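You operate a simulated robot arm through the tools that you are given. There is no shell and no other tool. Be economical: measure what you need, move in short steps, check, and stop when the job is done.

You run a simulated two-armed robot. Do the job below in one go: nothing can be reset, and whatever is moved stays where it is left.

Task
Lid the trailer's crate and fix both brackets over it, buckles shut.
Fine: one bracket each side of the knob.

The check looks at the end state, three seconds after you hand in, the way a careful person would. Anything else that was tipped, shoved, dropped, spilled or broken makes it a failure. Lids that push on must go on centred and level and be pressed home; caps that screw on are set level and turned clockwise until they are tight.

Robot
Two 7-joint arms with fingered hands on one trunk, on a base that drives. Base frame: it is fixed to the floor where the robot stands at the start and does not move with it; the origin is under the middle of the robot, x ahead of it, y to its left, z up; the surface under the hand at the start is at about z = 62. Units: cm, rad, N and s.
The left shoulder is at the start at [5.4, 21.5, 94.9], the right one opposite. With the tool pointing down near the work surface each hand reaches from about 10 to 70 cm from the robot's upright axis, wherever it stands, measured 20 degrees to its own side. Places, roughly: blue buckle lever [70, -30, 70]; crate lid [-1725, -300, 25]; crate lid (41x31x5 cm) [50, 0, 60]; yellow buckle lever [70, -30, 70]. Payload 3.6 kg a hand.
The TCP of each hand is the grasp point between the finger pads, 2.2 cm short of the fingertips. In the tool frame z runs along the fingers and y along their closing line. Largest opening 13.2 cm; the body of the gripper starts 6 cm behind the TCP. The gripper is a hand of 4 fingers: y runs from the thumb to the fingers, the wrist lies at [0, 0, -20.3] in the tool frame, and closing takes about 1.5 s.
Orientation is that of the tool frame in the base frame, as a unit quaternion [x, y, z, w]. With the fingers straight down and closing along the base's y, the tool's x points along the base's -x, its y along +y and its z along -z.

Tools
- The arms move only by the tool move_arm. It takes "left_rows", "right_rows" or both (then of equal length, played together; a hand with none holds still); each is a list of rows, each a list of 3 entries, a list of its own where there are three numbers: the shift along the base's x, y, z in cm, then the turn, a rotation vector about the base's x, y, z in rad, then the gripper command, from -1 (shut) to 1 (fully open), values between in proportion. In form: [[[dx, dy, dz], [rx, ry, rz], jaw], ...]. A call has 1 to 8 rows; each row shifts and turns the commanded pose from where the row before left it. A row lasts 0.2 s, in which the tool goes at most 5 cm and 0.15 rad; a call with a longer step from one row to the next is refused whole, and so is a gripper value outside its range. Where a pose cannot be reached the arm comes as near as it can. A force on the tool above 40 N (or 10 N above the force at the start of the call, whichever is more), or a blocked arm, ends the call early, and 0.2 s more pass. The fingers move at their own pace (about 10.8 cm/s each) and stop on an object; they squeeze with about 29 N. The grip force told is the motor's: it shows also when the fingers shut on nothing. Time passes only in rows, and 0.2 s behind the last, so rows that do not move let the fingers close. It gives the time, the measured TCP pose, the force on the tool (base axes), the opening and the grip force at its end, in the units of the frame above (readings bear some noise), with the torque about the TCP (base axes, N m) and any sound that the robot's microphone picked up.
- Cameras (640 x 400 px; columns grow to the right, rows downward): "scene" is now at [16.51, 0.8, 90.34]; the picture's right is [0.09, -1.00, -0.00], its down [0.15, 0.01, -0.99] and it looks along [0.98, 0.09, 0.15] (base axes); focal length 214 px, centre (320, 200). "left" rides on the left gripper at [-5.3, -5.3, -8.4] in its tool frame; the picture's right is [0.71, -0.71, 0.00], its down [0.53, 0.53, -0.67] and it looks along [0.47, 0.47, 0.74] (tool axes); focal length 247 px, centre (320, 200). "right" rides on the right gripper at [5.3, -5.3, -8.4] in its tool frame; the picture's right is [0.71, 0.71, 0.00], its down [-0.53, 0.53, -0.67] and it looks along [-0.47, 0.47, 0.74] (tool axes); focal length 247 px, centre (320, 200). There is no depth. A picture from a camera that has moved, and an enlarged one, comes with that camera's place and axes in the base frame and with its lens.
- capture(camera): a new picture of that camera. It takes no simulated time.
- move_column(by): slides the trunk up (or, below 0, down) by that many cm; the arms and the scene camera ride with it, the base frame stays. It gives what a move gives, with no picture.
- base_move(legs): drives the robot by 1 to 6 legs, each [ahead, turn to the left] in cm and rad, along the robot's own axes; the way and the turn of a leg run together, so that a leg with both is an arc; at most 150 cm and 3.142 rad a leg. The arms and the cameras ride along, it lands a little off, and it stops where it bumps. It gives what a move gives.
- hand_shape(shape, hand): the hand has 4 fingers and takes this shape, open, in about a second: jaw (thumb against the fingers, like two jaws); tri (thumb and two fingers); tip (a fingertip pinch); poke (one finger out to press); point (the index stretched); flat (the hand flat); cup (the hand cupped); fist (a fist). The gripper value then closes the fingers along that shape, each until it touches; the sizes above hold for jaw. It gives what a move gives, with no picture.
- aim_head(pan, tilt): turns the head with the scene camera to pan (to the left, within 1.047 rad either way) and tilt (down, from -0.506 to 1.204), counted from straight ahead of the robot. It gives what a move gives.
- close_up(camera, box): a new picture of the part [left, top, right, bottom] of that camera's present view, enlarged. It takes no simulated time.
- close_job(): hands the job in; it is judged then, once.

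Go step by step. Nothing tells you exact positions but the pictures and the camera data: compare them with the known pose of the tool, close in by small moves and look again before you grip or let go. The budget is 120 turns and 100 pictures, counting those below and the enlarged ones. Unless the task says otherwise, let go and move clear before handing in, and close with one line.

The tools are called after ">>>" as a command line: name --argument value ..., lists and objects as JSON in quotes. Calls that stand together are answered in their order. move_arm: Moves the arms, as the interface text tells. Its arguments: {"type":"object","properties":{"left_rows":{"type":"array"},"right_rows":{"type":"array"}},"required":[]} The other tools are called the same way: move_column (by) slides the trunk up or down; hand_shape (shape, hand) gives the hand a shape; base_move (legs) drives the base; aim_head (pan, tilt) turns the head that bears the scene camera; capture (camera) takes a picture; close_up (camera, box) takes an enlarged picture of a part of a camera's view; close_job () hands the job in.

At the start:

```text
time_s: 0.0
left_tool_pos: [41.83, 1.76, 114.44]
left_tcp_rot: [0.001, 1.0, 0.001, -0.001]
left_ft_force: [-0.6, -0.5, 0.4]
left_ft_torque: [0.02, 0.01, 0.02]
left_opening: 13.18
left_grip_force: 0.1
left_shape: jaw
right_tool_pos: [46.17, -35.3, 118.24]
right_tcp_rot: [0.001, 1.0, 0.001, -0.001]
right_ft_force: [0.4, 0.0, -0.1]
right_ft_torque: [0.0, -0.01, 0.01]
right_opening: 13.17
right_grip_force: 0.1
right_shape: jaw
trunk travel left (down, up): [-22.9, 44.7]
robot x, y, heading: [-0.36, 0.07, 0.002]
head pan, tilt: [0.093, -0.152]
```

scene: 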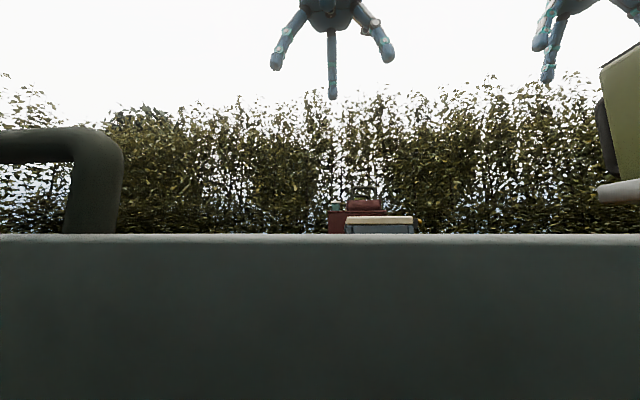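
right: 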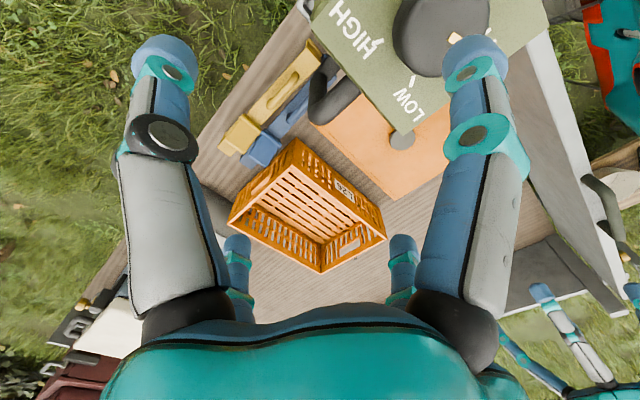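
left: 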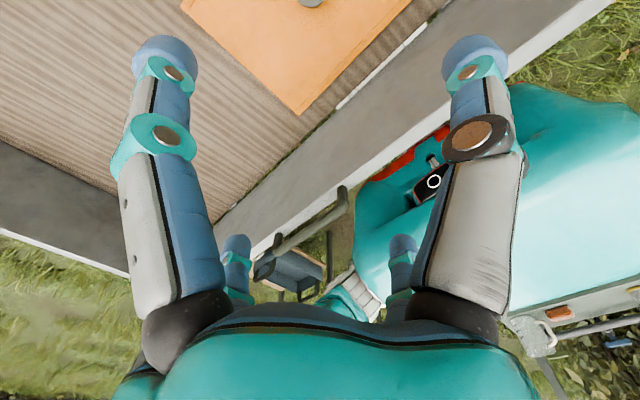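

The robot stands right by the trailer's side wall; the wrist views show a trailer bed with a box marked HIGH/LOW, an orange crate, yellow and blue buckle-like parts. I'll tilt the head down and look around.

>>> move_column --by 30

>>> aim_head --pan -0.3 --tilt 0.8

>>> capture --camera "scene"

```text
time_s: 3.0
left_tool_pos: [41.91, 1.65, 144.51]
left_tcp_rot: [0.001, 1.0, 0.0, 0.0]
left_ft_force: [0.3, -0.8, 0.1]
left_ft_torque: [-0.01, -0.03, -0.01]
left_opening: 13.19
left_grip_force: 0.2
left_shape: jaw
right_tool_pos: [44.6, -35.21, 149.48]
right_tcp_rot: [0.0, 1.0, 0.001, 0.017]
right_ft_force: [-0.1, -0.4, 0.3]
right_ft_torque: [-0.01, 0.0, 0.0]
right_opening: 13.17
right_grip_force: 0.0
right_shape: jaw
trunk travel left (down, up): [-52.9, 14.7]
robot x, y, heading: [0.01, -0.17, -0.0]
head pan, tilt: [0.093, -0.152]
```

```text
time_s: 4.2
left_tool_pos: [41.81, 1.73, 144.53]
left_tcp_rot: [0.001, 1.0, -0.001, 0.0]
left_ft_force: [0.0, -0.5, -0.8]
left_ft_torque: [-0.04, 0.02, 0.0]
left_opening: 13.17
left_grip_force: 0.1
left_shape: jaw
right_tool_pos: [44.65, -35.23, 149.6]
right_tcp_rot: [0.001, 1.0, 0.001, 0.016]
right_ft_force: [0.4, -1.1, 0.4]
right_ft_torque: [0.05, -0.01, -0.02]
right_opening: 13.19
right_grip_force: 0.1
right_shape: jaw
trunk travel left (down, up): [-52.9, 14.7]
robot x, y, heading: [-0.02, -0.27, 0.001]
head pan, tilt: [-0.3, 0.799]
```

```text
96 pictures are left
camera scene: at [15.31, -2.36, 112.72], right [-0.3, -0.96, 0.0], down [-0.69, 0.21, -0.7], along [0.67, -0.21, -0.72], focal length 214 px, centre (320, 200)
```

scene: 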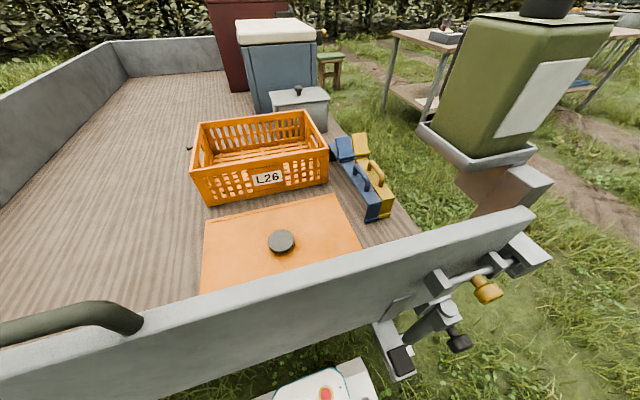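

The orange crate L26 stands on the trailer bed; the orange lid with a dark knob lies nearer; blue and yellow brackets lie at the right side. A closer look at both.

>>> close_up --camera "scene" --box '[180, 100, 340, 300]'

>>> close_up --camera "scene" --box '[300, 110, 420, 230]'

>>> capture --camera "right"

>>> capture --camera "left"

```text
2.00 times, centred on (260, 200) of scene
camera zoom: at [15.31, -2.36, 112.72], right [-0.3, -0.96, 0.0], down [-0.69, 0.21, -0.7], along [0.67, -0.21, -0.72], focal length 429 px, centre (440, 200)
```

zoom: 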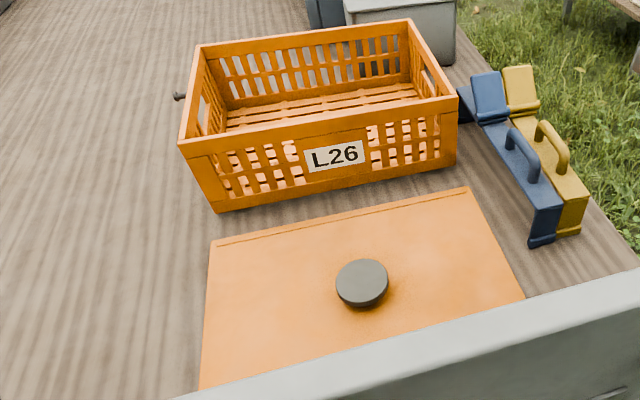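

```text
3.33 times, centred on (360, 170) of scene
camera zoom: at [15.31, -2.36, 112.72], right [-0.3, -0.96, 0.0], down [-0.69, 0.21, -0.7], along [0.67, -0.21, -0.72], focal length 715 px, centre (187, 300)
```

zoom: 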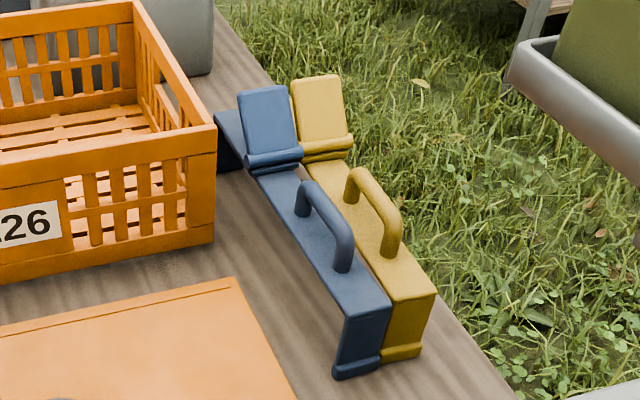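

```text
93 pictures are left
camera right: at [39.07, -40.56, 157.71], right [-0.71, 0.71, -0.02], down [0.5, 0.53, 0.69], along [0.5, 0.47, -0.73], focal length 247 px, centre (320, 200)
```

right: 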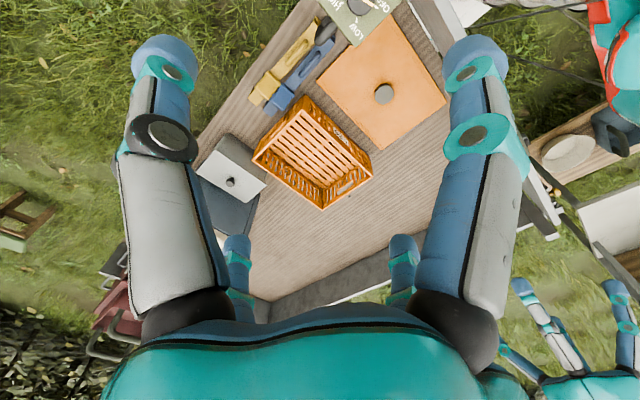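

```text
92 pictures are left
camera left: at [47.32, -3.66, 152.9], right [-0.71, -0.71, 0.0], down [-0.53, 0.53, 0.67], along [-0.47, 0.47, -0.74], focal length 247 px, centre (320, 200)
```

left: 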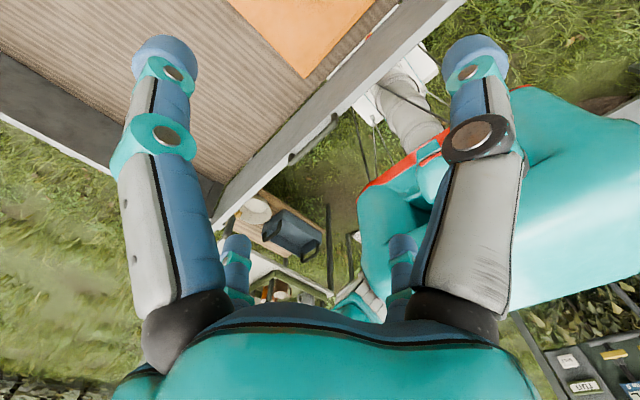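

The lid lies centred at about (48,-2), the crate at about (87.5,-2.3) with rim z≈74.5, and the brackets lie along x at y≈-31 and -37. The crate is out of reach over the tailgate, so I check the open right side of the trailer and the room for driving there.

>>> aim_head --pan -1.04 --tilt 0.55

>>> capture --camera "scene"

>>> aim_head --pan 0.0 --tilt 1.2

>>> capture --camera "scene"

```text
time_s: 5.3
left_tool_pos: [41.99, 1.72, 144.56]
left_tcp_rot: [0.0, 1.0, -0.001, 0.0]
left_ft_force: [-0.3, -0.2, 0.2]
left_ft_torque: [0.0, -0.02, 0.01]
left_opening: 13.19
left_grip_force: 0.0
left_shape: jaw
right_tool_pos: [44.62, -35.33, 149.62]
right_tcp_rot: [0.001, 1.0, 0.0, 0.016]
right_ft_force: [0.6, 0.1, -0.2]
right_ft_torque: [0.01, -0.02, 0.0]
right_opening: 13.18
right_grip_force: 0.2
right_shape: jaw
trunk travel left (down, up): [-52.9, 14.7]
robot x, y, heading: [0.4, 0.21, 0.003]
head pan, tilt: [-1.04, 0.55]
```

```text
91 pictures are left
camera scene: at [12.15, -7.72, 114.85], right [-0.86, -0.51, 0.0], down [-0.27, 0.45, -0.85], along [0.43, -0.73, -0.52], focal length 214 px, centre (320, 200)
```

scene: 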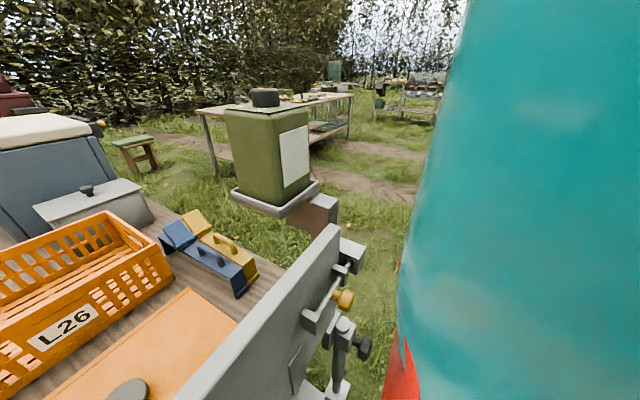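

```text
time_s: 6.6
left_tool_pos: [41.98, 1.68, 144.6]
left_tcp_rot: [0.001, 1.0, 0.0, 0.0]
left_ft_force: [0.1, 0.3, 0.1]
left_ft_torque: [-0.02, -0.02, -0.05]
left_opening: 13.19
left_grip_force: 0.0
left_shape: jaw
right_tool_pos: [44.6, -35.29, 149.7]
right_tcp_rot: [0.0, 1.0, 0.0, 0.017]
right_ft_force: [0.0, 0.4, 0.0]
right_ft_torque: [0.02, 0.01, -0.01]
right_opening: 13.19
right_grip_force: 0.1
right_shape: jaw
trunk travel left (down, up): [-52.9, 14.7]
robot x, y, heading: [-0.13, 0.17, 0.001]
head pan, tilt: [0.0, 1.201]
```

```text
90 pictures are left
camera scene: at [13.19, 0.02, 109.95], right [0.0, -1.0, 0.0], down [-0.93, 0.0, -0.36], along [0.36, 0.0, -0.93], focal length 214 px, centre (320, 200)
```

scene: 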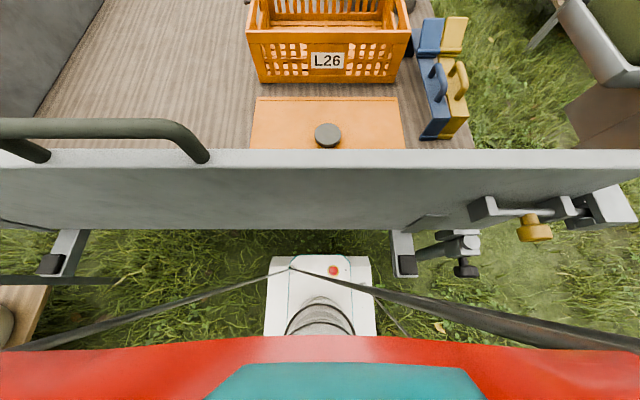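

The base is low and the column slim, so from the open right side I can get close, with the base under the bed. I'll back off a little, turn right and look at the way round.

>>> base_move --legs '[[-20, 0], [0, -1.57]]'

>>> aim_head --pan 0.3 --tilt 0.6

>>> capture --camera "scene"

```text
time_s: 9.8
left_tool_pos: [17.83, -16.53, 144.73]
left_tcp_rot: [0.219, 0.976, 0.001, 0.003]
left_ft_force: [-0.8, -0.1, 0.6]
left_ft_torque: [0.03, -0.01, 0.03]
left_opening: 13.21
left_grip_force: 0.0
left_shape: jaw
right_tool_pos: [4.21, -51.0, 149.35]
right_tcp_rot: [0.221, 0.975, -0.004, 0.019]
right_ft_force: [-1.2, -1.7, -0.3]
right_ft_torque: [0.03, -0.1, 0.01]
right_opening: 13.22
right_grip_force: 0.1
right_shape: jaw
trunk travel left (down, up): [-52.9, 14.7]
robot x, y, heading: [-19.68, 1.69, -0.449]
head pan, tilt: [0.0, 1.201]
stopped in leg 2: the robot was blocked; the commanded pose is now the measured one
```

```text
time_s: 10.8
left_tool_pos: [18.19, -16.1, 144.75]
left_tcp_rot: [0.22, 0.976, -0.002, 0.0]
left_ft_force: [-0.3, -1.0, -0.7]
left_ft_torque: [0.03, 0.03, -0.04]
left_opening: 13.2
left_grip_force: 0.0
left_shape: jaw
right_tool_pos: [4.63, -50.62, 149.47]
right_tcp_rot: [0.221, 0.975, -0.005, 0.018]
right_ft_force: [-0.3, -0.9, 0.4]
right_ft_torque: [-0.01, 0.02, 0.01]
right_opening: 13.18
right_grip_force: 0.1
right_shape: jaw
trunk travel left (down, up): [-52.9, 14.7]
robot x, y, heading: [-19.39, 1.46, -0.448]
head pan, tilt: [0.3, 0.6]
```

```text
89 pictures are left
camera scene: at [-4.08, -2.76, 114.4], right [-0.15, -0.99, 0.0], down [-0.56, 0.08, -0.82], along [0.82, -0.12, -0.57], focal length 214 px, centre (320, 200)
```

scene: 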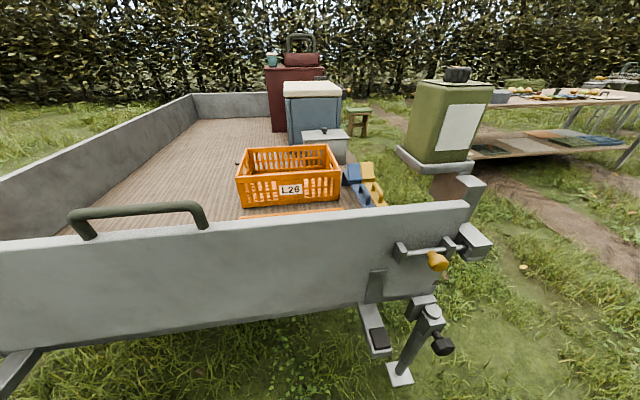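

The turn was blocked after about 0.45 rad; I look to the right to find what it hit.

>>> aim_head --pan -0.7 --tilt 0.9

>>> capture --camera "scene"

>>> capture --camera "right"

>>> capture --camera "left"

```text
time_s: 12.1
left_tool_pos: [18.28, -16.18, 144.6]
left_tcp_rot: [0.22, 0.976, -0.001, 0.001]
left_ft_force: [0.6, 0.4, 0.6]
left_ft_torque: [0.0, 0.01, -0.01]
left_opening: 13.2
left_grip_force: 0.1
left_shape: jaw
right_tool_pos: [4.7, -50.72, 149.45]
right_tcp_rot: [0.221, 0.975, -0.005, 0.019]
right_ft_force: [0.1, -0.6, -0.3]
right_ft_torque: [-0.01, -0.02, 0.03]
right_opening: 13.2
right_grip_force: 0.1
right_shape: jaw
trunk travel left (down, up): [-52.9, 14.7]
robot x, y, heading: [-19.83, 2.28, -0.447]
head pan, tilt: [-0.7, 0.901]
```

```text
88 pictures are left
camera scene: at [-9.69, -8.3, 111.93], right [-0.91, -0.41, 0.0], down [-0.32, 0.71, -0.62], along [0.25, -0.57, -0.78], focal length 214 px, centre (320, 200)
```

scene: 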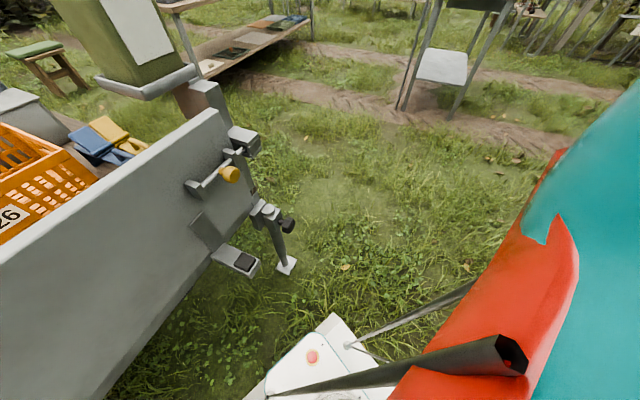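

```text
87 pictures are left
camera right: at [-2.66, -52.93, 157.58], right [-0.33, 0.94, -0.03], down [0.68, 0.26, 0.69], along [0.65, 0.21, -0.73], focal length 247 px, centre (320, 200)
```

right: 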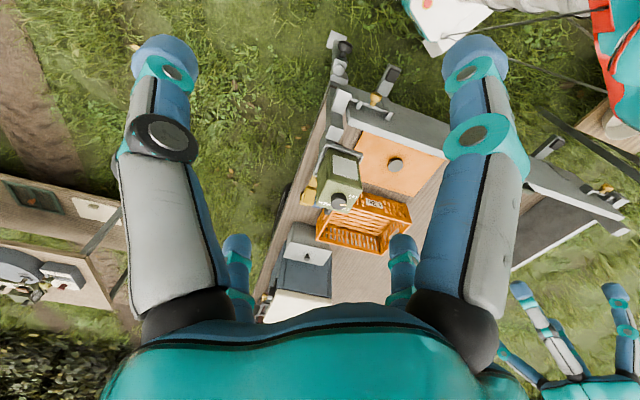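

```text
86 pictures are left
camera left: at [20.97, -23.26, 153.06], right [-0.94, -0.34, 0.0], down [-0.25, 0.7, 0.67], along [-0.22, 0.63, -0.75], focal length 247 px, centre (320, 200)
```

left: 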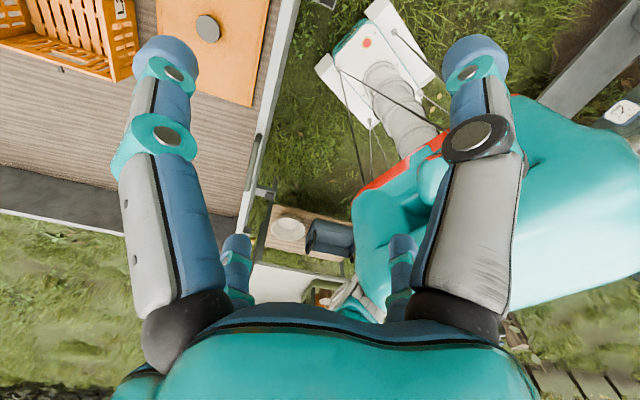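

Nothing is in the way on the right, so the robot's rear must have touched something behind. I'll creep forward along the present heading, then finish the turn.

>>> base_move --legs '[[13, 0], [0, -1.12]]'

```text
time_s: 14.6
left_tool_pos: [22.0, -32.25, 144.91]
left_tcp_rot: [0.376, 0.927, -0.004, -0.002]
left_ft_force: [0.5, -0.3, 0.1]
left_ft_torque: [0.01, -0.04, 0.03]
left_opening: 13.2
left_grip_force: 0.1
left_shape: jaw
right_tool_pos: [-1.35, -60.81, 149.4]
right_tcp_rot: [0.37, 0.929, -0.009, 0.018]
right_ft_force: [-1.2, -0.1, -0.9]
right_ft_torque: [0.02, -0.03, -0.01]
right_opening: 13.17
right_grip_force: 0.0
right_shape: jaw
trunk travel left (down, up): [-52.9, 14.7]
robot x, y, heading: [-7.16, -2.48, -0.765]
head pan, tilt: [-0.7, 0.901]
stopped in leg 2: the robot was blocked; the commanded pose is now the measured one
```

Blocked again, so I look closely at the right rear and the left for the obstacle.

>>> aim_head --pan -1.04 --tilt 0.9

>>> capture --camera "scene"

>>> aim_head --pan 1.04 --tilt 0.9

>>> capture --camera "scene"

>>> capture --camera "left"

```text
time_s: 15.4
left_tool_pos: [22.49, -32.32, 144.8]
left_tcp_rot: [0.375, 0.927, -0.005, -0.004]
left_ft_force: [-0.1, -0.6, -0.5]
left_ft_torque: [0.02, 0.03, 0.03]
left_opening: 13.19
left_grip_force: 0.0
left_shape: jaw
right_tool_pos: [-0.93, -60.87, 149.34]
right_tcp_rot: [0.37, 0.929, -0.01, 0.018]
right_ft_force: [0.4, 0.0, 0.6]
right_ft_torque: [0.0, -0.02, -0.01]
right_opening: 13.19
right_grip_force: 0.0
right_shape: jaw
trunk travel left (down, up): [-52.9, 14.7]
robot x, y, heading: [-6.97, -2.6, -0.761]
head pan, tilt: [-1.04, 0.901]
```

```text
85 pictures are left
camera scene: at [-3.33, -15.22, 111.92], right [-0.97, 0.23, 0.0], down [0.18, 0.76, -0.62], along [-0.14, -0.6, -0.78], focal length 214 px, centre (320, 200)
```

scene: 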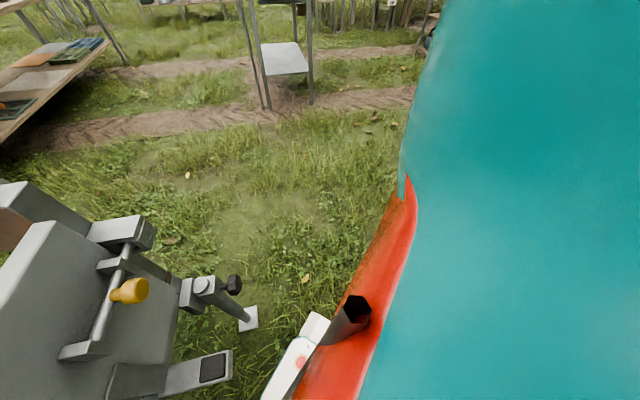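

```text
time_s: 17.4
left_tool_pos: [22.34, -32.21, 144.91]
left_tcp_rot: [0.375, 0.927, -0.005, -0.004]
left_ft_force: [0.3, -0.8, 0.3]
left_ft_torque: [0.02, -0.03, 0.02]
left_opening: 13.19
left_grip_force: 0.0
left_shape: jaw
right_tool_pos: [-0.93, -60.82, 149.37]
right_tcp_rot: [0.369, 0.929, -0.011, 0.017]
right_ft_force: [-0.4, -1.5, 0.3]
right_ft_torque: [0.0, -0.02, -0.01]
right_opening: 13.18
right_grip_force: 0.0
right_shape: jaw
trunk travel left (down, up): [-52.9, 14.7]
robot x, y, heading: [-7.28, -2.83, -0.762]
head pan, tilt: [1.04, 0.901]
```

```text
84 pictures are left
camera scene: at [5.63, -5.77, 111.93], right [0.27, -0.96, 0.0], down [-0.75, -0.21, -0.62], along [0.6, 0.17, -0.78], focal length 214 px, centre (320, 200)
```

scene: 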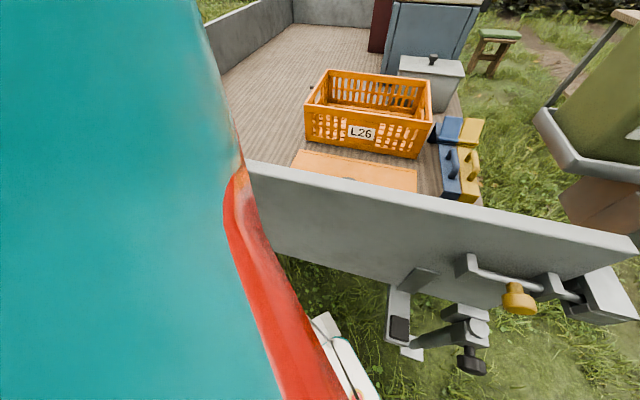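

```text
83 pictures are left
camera left: at [22.79, -39.79, 153.21], right [-1.0, -0.01, 0.01], down [0.0, 0.75, 0.66], along [-0.02, 0.66, -0.75], focal length 247 px, centre (320, 200)
```

left: 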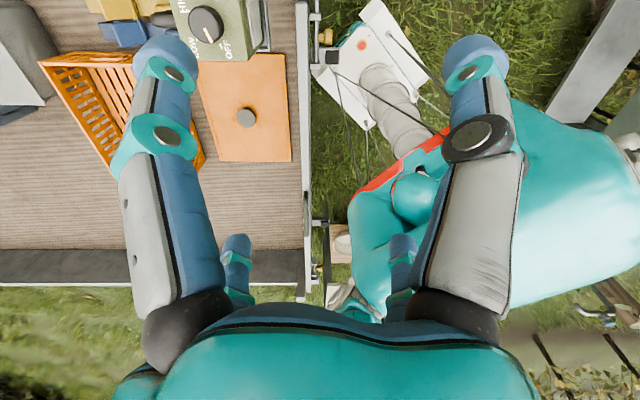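

The likely culprit is my right elbow touching the frame behind at about (-45,-25). I'll stretch both arms forward so the elbows come in, and then try the turn again.

>>> move_arm --right_rows '[[[3.6, -3.4, 0], [0, 0, 0], 1], [[3.6, -3.4, 0], [0, 0, 0], 1], [[3.6, -3.4, 0], [0, 0, 0], 1], [[3.6, -3.4, 0], [0, 0, 0], 1], [[3.6, -3.4, 0], [0, 0, 0], 1], [[2.8, 2.8, 0], [0, 0, 0], 1], [[2.8, 2.8, 0], [0, 0, 0], 1], [[0, 0, 0], [0, 0, 0], 1]]' --left_rows '[[[3.6, -3.4, 0], [0, 0, 0], 1], [[3.6, -3.4, 0], [0, 0, 0], 1], [[3.6, -3.4, 0], [0, 0, 0], 1], [[3.6, -3.4, 0], [0, 0, 0], 1], [[3.6, -3.4, 0], [0, 0, 0], 1], [[2.8, 2.8, 0], [0, 0, 0], 1], [[2.8, 2.8, 0], [0, 0, 0], 1], [[0, 0, 0], [0, 0, 0], 1]]'

>>> base_move --legs '[[0, -0.8]]'

```text
time_s: 19.2
left_tool_pos: [33.66, -29.11, 140.1]
left_tcp_rot: [0.377, 0.926, -0.005, -0.004]
left_ft_force: [0.2, 0.2, -0.3]
left_ft_torque: [-0.01, -0.01, 0.01]
left_opening: 13.21
left_grip_force: 0.0
left_shape: jaw
left hand out of reach, approached as far as the arm can: row 1, 2, 3, 4, 5
right_tool_pos: [7.12, -55.69, 148.49]
right_tcp_rot: [0.369, 0.929, -0.01, 0.018]
right_ft_force: [-0.3, -0.1, 0.6]
right_ft_torque: [0.0, 0.0, 0.0]
right_opening: 13.19
right_grip_force: 0.0
right_shape: jaw
right hand out of reach, approached as far as the arm can: row 1, 2, 3, 4, 5
trunk travel left (down, up): [-52.9, 14.7]
robot x, y, heading: [-7.07, -2.81, -0.764]
head pan, tilt: [1.04, 0.901]
```

```text
time_s: 21.2
left_tool_pos: [11.83, -47.86, 140.24]
left_tcp_rot: [0.633, 0.774, -0.003, -0.004]
left_ft_force: [-0.1, 0.0, 0.2]
left_ft_torque: [-0.03, -0.02, 0.0]
left_opening: 13.22
left_grip_force: 0.2
left_shape: jaw
right_tool_pos: [-25.07, -54.56, 148.72]
right_tcp_rot: [0.629, 0.777, -0.016, 0.014]
right_ft_force: [0.6, -0.1, -0.3]
right_ft_torque: [-0.01, 0.01, 0.01]
right_opening: 13.19
right_grip_force: 0.0
right_shape: jaw
trunk travel left (down, up): [-52.9, 14.7]
robot x, y, heading: [-4.24, -2.31, -1.377]
head pan, tilt: [1.04, 0.901]
stopped in leg 1: the robot was blocked; the commanded pose is now the measured one
```

Now nearly facing right. I'll creep forward a bit and complete the turn slightly past square to clear the trailer's jack.

>>> base_move --legs '[[8, 0], [0, -0.4]]'

>>> aim_head --pan 0.4 --tilt 0.9

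>>> capture --camera "scene"

```text
time_s: 23.5
left_tool_pos: [-5.72, -57.87, 140.53]
left_tcp_rot: [0.775, 0.631, -0.004, -0.003]
left_ft_force: [-0.3, 1.1, -1.2]
left_ft_torque: [0.0, -0.03, 0.02]
left_opening: 13.2
left_grip_force: 0.1
left_shape: jaw
right_tool_pos: [-42.3, -49.48, 148.8]
right_tcp_rot: [0.771, 0.636, -0.021, 0.012]
right_ft_force: [0.2, -0.1, -0.1]
right_ft_torque: [-0.02, 0.01, 0.03]
right_opening: 13.18
right_grip_force: 0.0
right_shape: jaw
trunk travel left (down, up): [-52.9, 14.7]
robot x, y, heading: [-2.87, -10.14, -1.775]
head pan, tilt: [1.04, 0.901]
```

```text
time_s: 24.5
left_tool_pos: [-5.62, -58.55, 140.22]
left_tcp_rot: [0.775, 0.632, -0.004, -0.007]
left_ft_force: [0.2, 0.3, 0.3]
left_ft_torque: [-0.02, 0.03, 0.0]
left_opening: 13.22
left_grip_force: 0.1
left_shape: jaw
right_tool_pos: [-42.28, -50.21, 148.74]
right_tcp_rot: [0.771, 0.636, -0.02, 0.01]
right_ft_force: [0.4, 0.1, 0.0]
right_ft_torque: [-0.02, 0.0, 0.01]
right_opening: 13.2
right_grip_force: 0.1
right_shape: jaw
trunk travel left (down, up): [-52.9, 14.7]
robot x, y, heading: [-2.4, -10.47, -1.774]
head pan, tilt: [0.4, 0.901]
```

```text
82 pictures are left
camera scene: at [-2.48, -25.06, 111.93], right [-0.98, -0.2, 0.0], down [-0.16, 0.77, -0.62], along [0.12, -0.61, -0.78], focal length 214 px, centre (320, 200)
```

scene: 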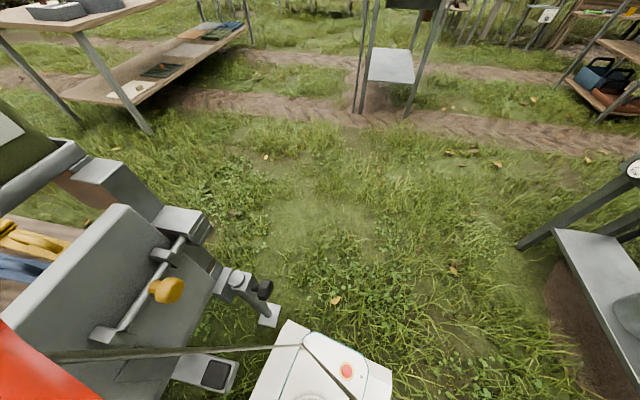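

The way right is clear. I drive out past the jack, turn left to run alongside the trailer.

>>> base_move --legs '[[110, 0], [0, 1.77], [95, 0]]'

>>> aim_head --pan 1.04 --tilt 0.6

>>> capture --camera "scene"

```text
time_s: 33.5
left_tool_pos: [24.33, -126.08, 140.25]
left_tcp_rot: [0.159, 0.987, -0.007, -0.002]
left_ft_force: [0.1, 0.7, 0.1]
left_ft_torque: [-0.07, 0.0, -0.04]
left_opening: 13.19
left_grip_force: 0.1
left_shape: jaw
right_tool_pos: [11.95, -161.46, 148.98]
right_tcp_rot: [0.153, 0.988, -0.009, 0.02]
right_ft_force: [1.1, 1.4, 0.2]
right_ft_torque: [-0.04, 0.01, 0.0]
right_opening: 13.17
right_grip_force: 0.1
right_shape: jaw
trunk travel left (down, up): [-52.9, 14.7]
robot x, y, heading: [-25.84, -123.72, -0.278]
head pan, tilt: [0.4, 0.901]
stopped in leg 2: the robot was blocked; the commanded pose is now the measured one
```

```text
time_s: 34.5
left_tool_pos: [24.13, -126.49, 140.26]
left_tcp_rot: [0.16, 0.987, -0.005, -0.002]
left_ft_force: [-0.5, 0.2, 0.6]
left_ft_torque: [0.03, 0.01, 0.01]
left_opening: 13.18
left_grip_force: 0.1
left_shape: jaw
right_tool_pos: [11.78, -161.96, 148.79]
right_tcp_rot: [0.154, 0.988, -0.007, 0.02]
right_ft_force: [0.1, -0.7, 0.0]
right_ft_torque: [0.0, -0.02, -0.02]
right_opening: 13.19
right_grip_force: 0.0
right_shape: jaw
trunk travel left (down, up): [-52.9, 14.7]
robot x, y, heading: [-26.07, -123.7, -0.277]
head pan, tilt: [1.04, 0.6]
```

```text
81 pictures are left
camera scene: at [-12.09, -119.68, 114.4], right [0.69, -0.72, 0.0], down [-0.41, -0.39, -0.82], along [0.6, 0.57, -0.57], focal length 214 px, centre (320, 200)
```

scene: 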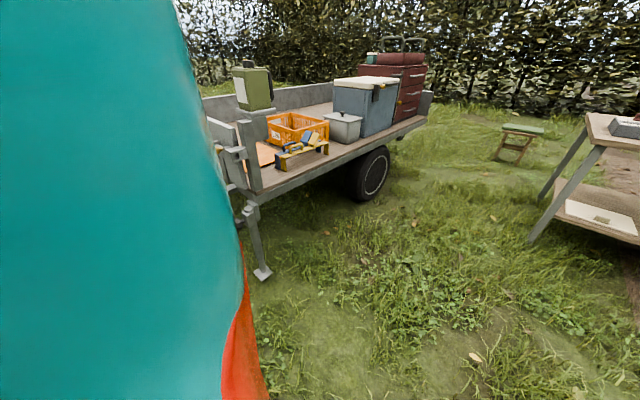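

The trailer side is open, with the wheel from about x=103 on and the jack at x≈25, so the base can go under the bed around x≈70. I drive there in legs.

>>> base_move --legs '[[30, 0], [0, 0.66], [75, 0], [0, 1.19]]'

>>> aim_head --pan 0.0 --tilt 0.7

>>> capture --camera "scene"

```text
time_s: 45.2
left_tool_pos: [61.28, -54.32, 140.44]
left_tcp_rot: [-0.684, 0.729, -0.005, 0.006]
left_ft_force: [-0.5, 0.4, 0.2]
left_ft_torque: [0.02, -0.09, 0.02]
left_opening: 13.19
left_grip_force: 0.1
left_shape: jaw
right_tool_pos: [98.77, -57.06, 149.08]
right_tcp_rot: [-0.688, 0.725, 0.011, 0.02]
right_ft_force: [-1.2, -0.2, 0.8]
right_ft_torque: [0.01, -0.11, 0.0]
right_opening: 13.2
right_grip_force: 0.0
right_shape: jaw
trunk travel left (down, up): [-52.9, 14.7]
robot x, y, heading: [77.06, -103.3, 1.545]
head pan, tilt: [1.04, 0.6]
stopped in leg 4: the robot was blocked; the commanded pose is now the measured one
```

```text
time_s: 46.5
left_tool_pos: [61.98, -54.24, 140.36]
left_tcp_rot: [-0.684, 0.729, -0.004, 0.004]
left_ft_force: [0.1, 0.3, -0.2]
left_ft_torque: [-0.01, 0.01, 0.0]
left_opening: 13.19
left_grip_force: 0.1
left_shape: jaw
right_tool_pos: [99.54, -57.0, 149.03]
right_tcp_rot: [-0.688, 0.725, 0.012, 0.017]
right_ft_force: [-0.1, -0.2, 0.1]
right_ft_torque: [-0.02, 0.01, 0.0]
right_opening: 13.23
right_grip_force: 0.2
right_shape: jaw
trunk travel left (down, up): [-52.9, 14.7]
robot x, y, heading: [77.11, -103.18, 1.542]
head pan, tilt: [0.0, 0.7]
```

```text
80 pictures are left
camera scene: at [77.56, -87.08, 113.54], right [1.0, -0.03, 0.0], down [-0.02, -0.64, -0.76], along [0.02, 0.76, -0.64], focal length 214 px, centre (320, 200)
```

scene: 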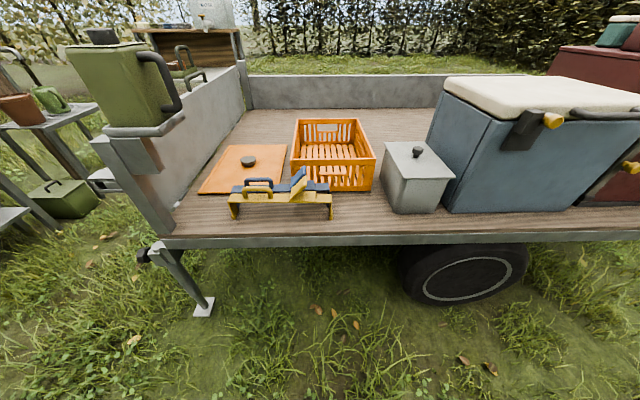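

Everything is in plain view from this side. I drive in slowly toward the bed edge, checking clearance.

>>> base_move --legs '[[26, 0.03]]'

>>> aim_head --pan 0.0 --tilt 1.2

>>> capture --camera "scene"

```text
time_s: 48.4
left_tool_pos: [60.28, -28.66, 140.36]
left_tcp_rot: [-0.697, 0.717, -0.004, 0.004]
left_ft_force: [-0.3, -0.3, -0.6]
left_ft_torque: [0.0, 0.0, -0.01]
left_opening: 13.18
left_grip_force: 0.1
left_shape: jaw
right_tool_pos: [97.99, -30.18, 148.89]
right_tcp_rot: [-0.701, 0.713, 0.012, 0.016]
right_ft_force: [0.0, -0.1, -0.3]
right_ft_torque: [-0.01, -0.01, 0.0]
right_opening: 13.19
right_grip_force: 0.1
right_shape: jaw
trunk travel left (down, up): [-52.9, 14.7]
robot x, y, heading: [77.78, -77.18, 1.579]
head pan, tilt: [0.0, 0.7]
```

```text
time_s: 49.3
left_tool_pos: [60.54, -28.7, 140.52]
left_tcp_rot: [-0.696, 0.718, -0.004, 0.003]
left_ft_force: [1.0, 0.1, 0.8]
left_ft_torque: [0.01, -0.01, -0.02]
left_opening: 13.19
left_grip_force: 0.0
left_shape: jaw
right_tool_pos: [97.98, -30.31, 148.93]
right_tcp_rot: [-0.701, 0.713, 0.013, 0.017]
right_ft_force: [0.0, 0.4, -1.5]
right_ft_torque: [-0.01, 0.03, -0.02]
right_opening: 13.21
right_grip_force: 0.2
right_shape: jaw
trunk travel left (down, up): [-52.9, 14.7]
robot x, y, heading: [77.81, -77.16, 1.577]
head pan, tilt: [0.0, 1.201]
```

```text
79 pictures are left
camera scene: at [77.4, -63.93, 109.95], right [1.0, 0.01, 0.0], down [0.01, -0.93, -0.36], along [0.0, 0.36, -0.93], focal length 214 px, centre (320, 200)
```

scene: 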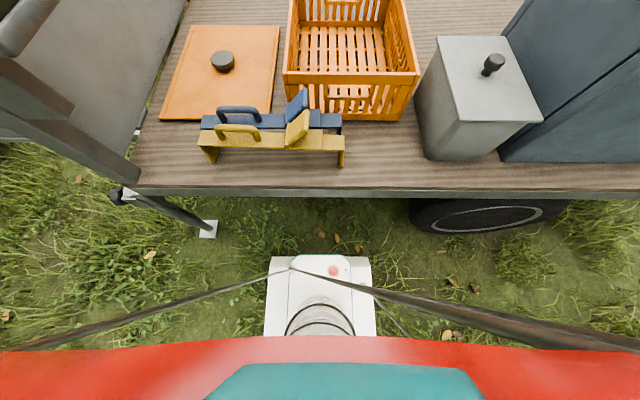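

Clearance looks good; I close in further so the base slides under the bed.

>>> base_move --legs '[[20, 0]]'

>>> capture --camera "scene"

```text
time_s: 50.9
left_tool_pos: [60.11, -8.45, 140.41]
left_tcp_rot: [-0.698, 0.716, -0.005, 0.004]
left_ft_force: [0.3, -0.5, 0.2]
left_ft_torque: [-0.02, 0.0, -0.03]
left_opening: 13.22
left_grip_force: 0.0
left_shape: jaw
right_tool_pos: [97.63, -9.85, 148.8]
right_tcp_rot: [-0.703, 0.711, 0.011, 0.015]
right_ft_force: [-0.2, 1.3, -0.7]
right_ft_torque: [-0.01, -0.01, 0.0]
right_opening: 13.2
right_grip_force: 0.1
right_shape: jaw
trunk travel left (down, up): [-52.9, 14.7]
robot x, y, heading: [77.25, -57.13, 1.585]
head pan, tilt: [0.0, 1.201]
```

```text
78 pictures are left
camera scene: at [77.18, -43.7, 109.93], right [1.0, 0.01, 0.0], down [0.01, -0.93, -0.36], along [0.0, 0.36, -0.93], focal length 214 px, centre (320, 200)
```

scene: 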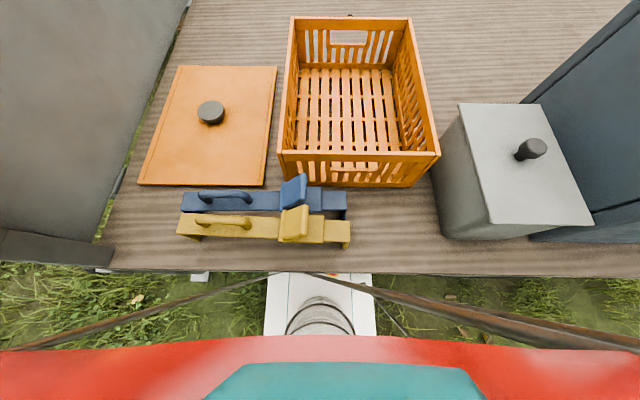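

The whole workspace is in view: lid centre ≈(47.6,-0.8), knob top z≈65; crate centre ≈(84.8,1.1), rim ≈75. I lower the trunk to gain reach and bring the left hand above the knob.

>>> move_column --by -18

>>> move_arm --left_rows '[[[-4, 2, -4], [0, 0, 0], 1], [[-4, 2, -4], [0, 0, 0], 1], [[-4, 2, -4], [0, 0, 0], 1], [[0, 0, -4.5], [0, 0, 0], 1], [[0, 0, -4.5], [0, 0, 0], 1], [[0, 0, -4.5], [0, 0, 0], 1], [[0, 0, -4.5], [0, 0, 0], 1], [[0, 0, -4.5], [0, 0, 0], 1]]'

>>> capture --camera "scene"

>>> capture --camera "left"

```text
time_s: 52.9
left_tool_pos: [60.17, -8.74, 122.54]
left_tcp_rot: [-0.698, 0.716, -0.004, 0.005]
left_ft_force: [0.3, -0.1, -0.2]
left_ft_torque: [-0.02, 0.02, -0.02]
left_opening: 13.19
left_grip_force: 0.0
left_shape: jaw
right_tool_pos: [97.61, -10.02, 130.94]
right_tcp_rot: [-0.703, 0.711, 0.012, 0.016]
right_ft_force: [-0.4, 0.8, 0.0]
right_ft_torque: [0.0, 0.0, -0.01]
right_opening: 13.19
right_grip_force: 0.2
right_shape: jaw
trunk travel left (down, up): [-34.9, 32.7]
robot x, y, heading: [77.25, -56.91, 1.587]
head pan, tilt: [0.0, 1.201]
```

```text
refused: row 1 steps farther than a row can; nothing moved
```

```text
77 pictures are left
camera scene: at [77.18, -43.66, 91.56], right [1.0, 0.01, 0.0], down [0.01, -0.93, -0.36], along [0.0, 0.36, -0.93], focal length 214 px, centre (320, 200)
```

scene: 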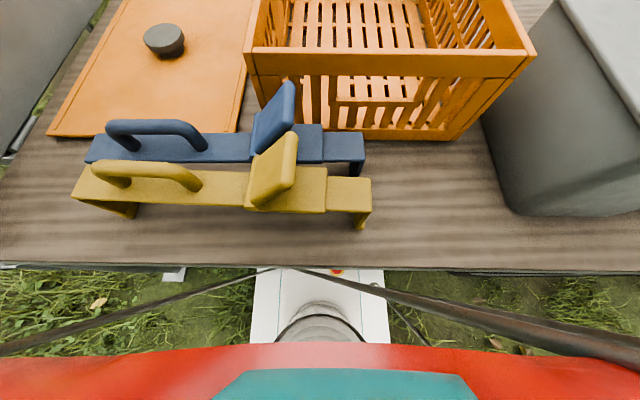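

```text
76 pictures are left
camera left: at [65.53, -3.57, 131.03], right [0.69, -0.72, 0.01], down [-0.55, -0.51, 0.66], along [-0.48, -0.46, -0.75], focal length 247 px, centre (320, 200)
```

left: 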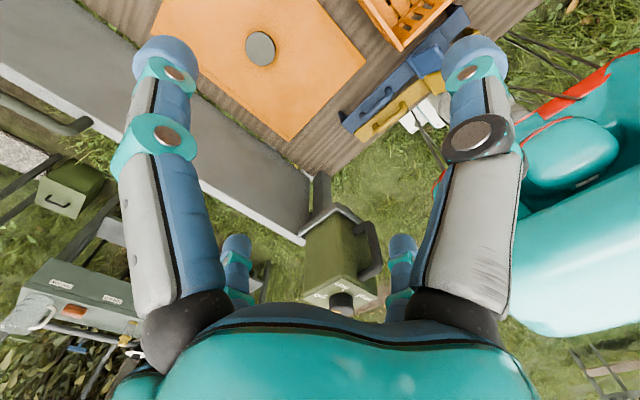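

Knob is at about (47.8,-1.3), top z 65.4. Before reaching down I check how near the jerrycan on its tray is to my left arm.

>>> aim_head --pan 0.8 --tilt 0.3

>>> capture --camera "scene"

```text
time_s: 54.1
left_tool_pos: [60.02, -8.75, 122.54]
left_tcp_rot: [-0.698, 0.716, -0.004, 0.004]
left_ft_force: [-0.2, 0.1, 0.4]
left_ft_torque: [0.02, 0.0, 0.02]
left_opening: 13.17
left_grip_force: 0.1
left_shape: jaw
right_tool_pos: [97.56, -9.93, 130.83]
right_tcp_rot: [-0.702, 0.712, 0.012, 0.016]
right_ft_force: [0.4, 0.2, -0.9]
right_ft_torque: [0.0, 0.05, 0.0]
right_opening: 13.16
right_grip_force: 0.0
right_shape: jaw
trunk travel left (down, up): [-34.9, 32.7]
robot x, y, heading: [77.93, -57.07, 1.588]
head pan, tilt: [0.799, 0.3]
```

```text
75 pictures are left
camera scene: at [70.48, -42.8, 98.75], right [0.69, 0.73, 0.0], down [0.22, -0.2, -0.95], along [-0.69, 0.66, -0.3], focal length 214 px, centre (320, 200)
```

scene: 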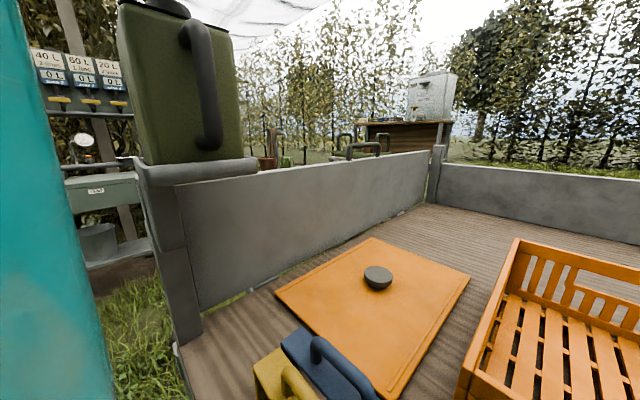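

The jerrycan sits on the tailgate around x 12–30, so my elbow has some room. I lower the left hand halfway and look again.

>>> move_arm --left_rows '[[[-1.5, 0.9, -4], [0, 0, 0], 1], [[-1.5, 0.9, -4], [0, 0, 0], 1], [[-1.5, 0.9, -4], [0, 0, 0], 1], [[-1.5, 0.9, -4], [0, 0, 0], 1], [[-1.5, 0.9, -4], [0, 0, 0], 1]]'

>>> capture --camera "scene"

```text
time_s: 55.5
left_tool_pos: [55.23, -4.75, 107.75]
left_tcp_rot: [-0.691, 0.721, 0.034, 0.031]
left_ft_force: [0.0, 0.5, 0.6]
left_ft_torque: [-0.02, -0.02, 0.02]
left_opening: 13.19
left_grip_force: 0.0
left_shape: jaw
right_tool_pos: [99.9, -11.53, 131.16]
right_tcp_rot: [-0.701, 0.713, 0.023, 0.014]
right_ft_force: [0.7, 0.5, -0.1]
right_ft_torque: [0.01, -0.02, 0.0]
right_opening: 13.21
right_grip_force: 0.1
right_shape: jaw
trunk travel left (down, up): [-34.9, 32.7]
robot x, y, heading: [77.62, -56.92, 1.581]
head pan, tilt: [0.799, 0.3]
stopped in row 5 (left hand): the arm was blocked; the commanded pose is now the measured one
```

```text
74 pictures are left
camera scene: at [72.17, -43.87, 99.14], right [0.69, 0.73, -0.01], down [0.2, -0.19, -0.96], along [-0.7, 0.66, -0.28], focal length 214 px, centre (320, 200)
```

scene: 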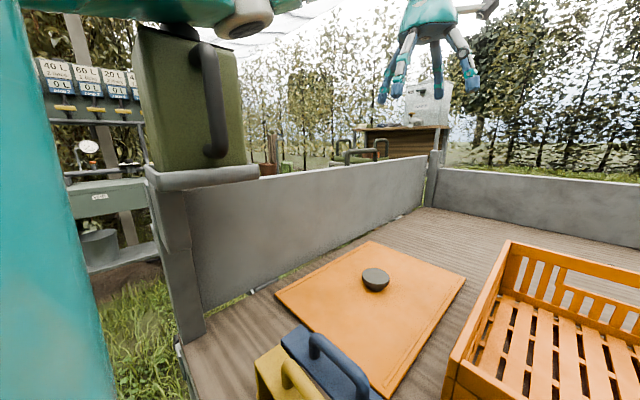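

My left forearm came down onto the jerrycan's top, so I raise at once. Then I'll reposition the robot turned to the left, so the right arm does the work and the left arm stays away from the can.

>>> move_arm --left_rows '[[[0, 0, 4], [0, 0, 0], 1], [[1.5, -0.9, 4], [0, 0, 0], 1], [[1.5, -0.9, 4], [0, 0, 0], 1], [[1.5, -0.9, 4], [0, 0, 0], 1]]'

>>> move_column --by 20

>>> capture --camera "scene"

```text
time_s: 56.5
left_tool_pos: [57.58, -6.48, 121.1]
left_tcp_rot: [-0.695, 0.719, 0.012, 0.022]
left_ft_force: [-0.8, -0.3, 0.2]
left_ft_torque: [0.0, -0.02, 0.03]
left_opening: 13.22
left_grip_force: 0.1
left_shape: jaw
right_tool_pos: [97.65, -10.07, 130.92]
right_tcp_rot: [-0.702, 0.712, 0.014, 0.016]
right_ft_force: [-0.2, 0.5, -0.2]
right_ft_torque: [-0.02, -0.03, -0.03]
right_opening: 13.17
right_grip_force: 0.0
right_shape: jaw
trunk travel left (down, up): [-34.9, 32.7]
robot x, y, heading: [77.19, -57.03, 1.58]
head pan, tilt: [0.799, 0.3]
```

```text
time_s: 58.7
left_tool_pos: [57.52, -6.41, 140.96]
left_tcp_rot: [-0.694, 0.72, 0.012, 0.021]
left_ft_force: [1.2, -0.5, 0.5]
left_ft_torque: [0.0, -0.01, 0.0]
left_opening: 13.18
left_grip_force: 0.0
left_shape: jaw
right_tool_pos: [97.65, -9.96, 150.86]
right_tcp_rot: [-0.702, 0.712, 0.013, 0.017]
right_ft_force: [0.3, 0.1, -0.1]
right_ft_torque: [-0.01, -0.01, 0.0]
right_opening: 13.2
right_grip_force: 0.0
right_shape: jaw
trunk travel left (down, up): [-54.9, 12.7]
robot x, y, heading: [77.34, -56.91, 1.58]
head pan, tilt: [0.799, 0.3]
```

```text
73 pictures are left
camera scene: at [70.48, -42.94, 119.15], right [0.69, 0.73, 0.0], down [0.21, -0.2, -0.96], along [-0.69, 0.66, -0.3], focal length 214 px, centre (320, 200)
```

scene: 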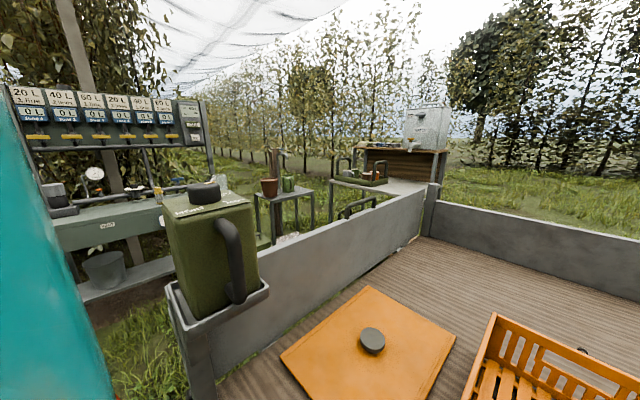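

The jerrycan is still standing properly; its cap is at about (39,-36.5,111), nearer than thought. I tuck the left hand in, then reposition the base turned left.

>>> move_arm --left_rows '[[[3.75, -3.0, 0], [0, 0, 0], 1], [[3.75, -3.0, 0], [0, 0, 0], 1], [[3.75, -3.0, 0], [0, 0, 0], 1], [[3.75, -3.0, 0], [0, 0, 0], 1], [[3.0, -3.0, 0], [0, 0, 0], 1], [[2.5, -3.0, 0], [0, 0, 0], 1]]'

>>> base_move --legs '[[-16, 0], [0, 0.5]]'

>>> capture --camera "scene"

```text
time_s: 60.1
left_tool_pos: [78.23, -24.72, 141.21]
left_tcp_rot: [-0.695, 0.719, 0.014, 0.023]
left_ft_force: [0.5, 0.7, -0.1]
left_ft_torque: [0.02, 0.0, -0.01]
left_opening: 13.22
left_grip_force: 0.0
left_shape: jaw
right_tool_pos: [97.69, -10.01, 150.97]
right_tcp_rot: [-0.702, 0.712, 0.013, 0.017]
right_ft_force: [0.2, -0.5, 0.4]
right_ft_torque: [0.0, 0.0, -0.01]
right_opening: 13.19
right_grip_force: 0.0
right_shape: jaw
trunk travel left (down, up): [-54.9, 12.7]
robot x, y, heading: [77.64, -57.38, 1.588]
head pan, tilt: [0.799, 0.3]
```

```text
time_s: 62.4
left_tool_pos: [70.91, -41.16, 141.27]
left_tcp_rot: [0.771, -0.636, -0.013, -0.022]
left_ft_force: [-0.4, -0.9, 0.9]
left_ft_torque: [-0.01, -0.07, 0.04]
left_opening: 13.23
left_grip_force: 0.0
left_shape: jaw
right_tool_pos: [86.64, -22.42, 151.14]
right_tcp_rot: [0.777, -0.629, -0.013, -0.017]
right_ft_force: [-0.7, 0.0, -0.4]
right_ft_torque: [-0.01, -0.06, 0.01]
right_opening: 13.2
right_grip_force: 0.0
right_shape: jaw
trunk travel left (down, up): [-54.9, 12.7]
robot x, y, heading: [78.24, -72.73, 1.8]
head pan, tilt: [0.799, 0.3]
stopped in leg 2: the robot was blocked; the commanded pose is now the measured one
```

```text
72 pictures are left
camera scene: at [68.29, -60.44, 119.14], right [0.51, 0.86, 0.0], down [0.26, -0.15, -0.95], along [-0.82, 0.49, -0.3], focal length 214 px, centre (320, 200)
```

scene: 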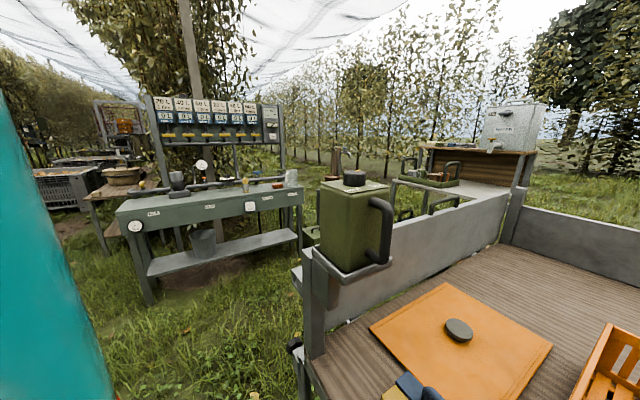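

The turn stopped at 1.80 with nothing evident touching; I try the rest again.

>>> base_move --legs '[[0, 0.27]]'

```text
time_s: 63.7
left_tool_pos: [63.2, -44.39, 141.15]
left_tcp_rot: [0.849, -0.527, -0.018, -0.019]
left_ft_force: [-0.5, 1.0, -0.3]
left_ft_torque: [0.01, 0.02, 0.02]
left_opening: 13.21
left_grip_force: 0.0
left_shape: jaw
right_tool_pos: [73.68, -22.21, 151.0]
right_tcp_rot: [0.855, -0.518, -0.017, -0.016]
right_ft_force: [-0.3, 0.5, 0.1]
right_ft_torque: [-0.01, 0.01, -0.04]
right_opening: 13.22
right_grip_force: 0.1
right_shape: jaw
trunk travel left (down, up): [-54.9, 12.7]
robot x, y, heading: [79.75, -72.22, 2.072]
head pan, tilt: [0.799, 0.3]
```

The turn worked, so those stops were harmless. Now forward 18 cm, then look.

>>> base_move --legs '[[18, 0]]'

>>> aim_head --pan -0.3 --tilt 1.1

>>> capture --camera "scene"

```text
time_s: 65.2
left_tool_pos: [54.44, -28.4, 141.18]
left_tcp_rot: [0.849, -0.527, -0.018, -0.019]
left_ft_force: [-0.6, 0.5, -0.3]
left_ft_torque: [0.0, -0.02, -0.06]
left_opening: 13.2
left_grip_force: 0.0
left_shape: jaw
right_tool_pos: [64.87, -6.18, 151.07]
right_tcp_rot: [0.855, -0.518, -0.018, -0.015]
right_ft_force: [-0.5, 0.4, 0.4]
right_ft_torque: [-0.01, -0.04, 0.0]
right_opening: 13.22
right_grip_force: 0.0
right_shape: jaw
trunk travel left (down, up): [-54.9, 12.7]
robot x, y, heading: [71.07, -56.26, 2.067]
head pan, tilt: [0.799, 0.3]
```

```text
time_s: 66.5
left_tool_pos: [54.47, -28.38, 141.33]
left_tcp_rot: [0.85, -0.527, -0.019, -0.018]
left_ft_force: [-0.2, 0.4, -0.3]
left_ft_torque: [0.02, -0.01, 0.02]
left_opening: 13.18
left_grip_force: 0.1
left_shape: jaw
right_tool_pos: [64.87, -6.24, 151.13]
right_tcp_rot: [0.855, -0.518, -0.018, -0.015]
right_ft_force: [0.5, 0.3, 1.2]
right_ft_torque: [0.03, 0.02, -0.02]
right_opening: 13.19
right_grip_force: 0.2
right_shape: jaw
trunk travel left (down, up): [-54.9, 12.7]
robot x, y, heading: [70.93, -56.73, 2.071]
head pan, tilt: [-0.3, 1.1]
```

```text
71 pictures are left
camera scene: at [65.93, -43.48, 112.56], right [0.98, 0.2, 0.0], down [0.18, -0.87, -0.45], along [-0.09, 0.44, -0.89], focal length 214 px, centre (320, 200)
```

scene: 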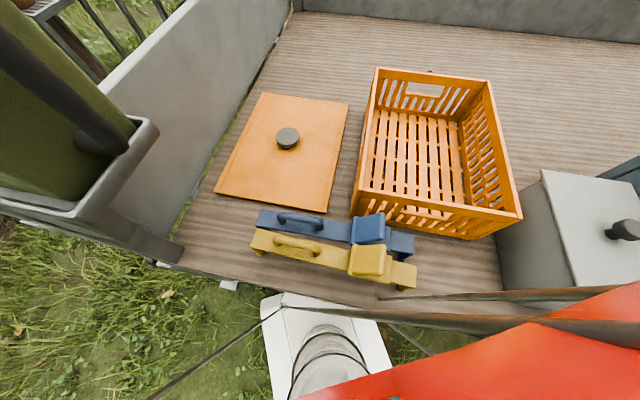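

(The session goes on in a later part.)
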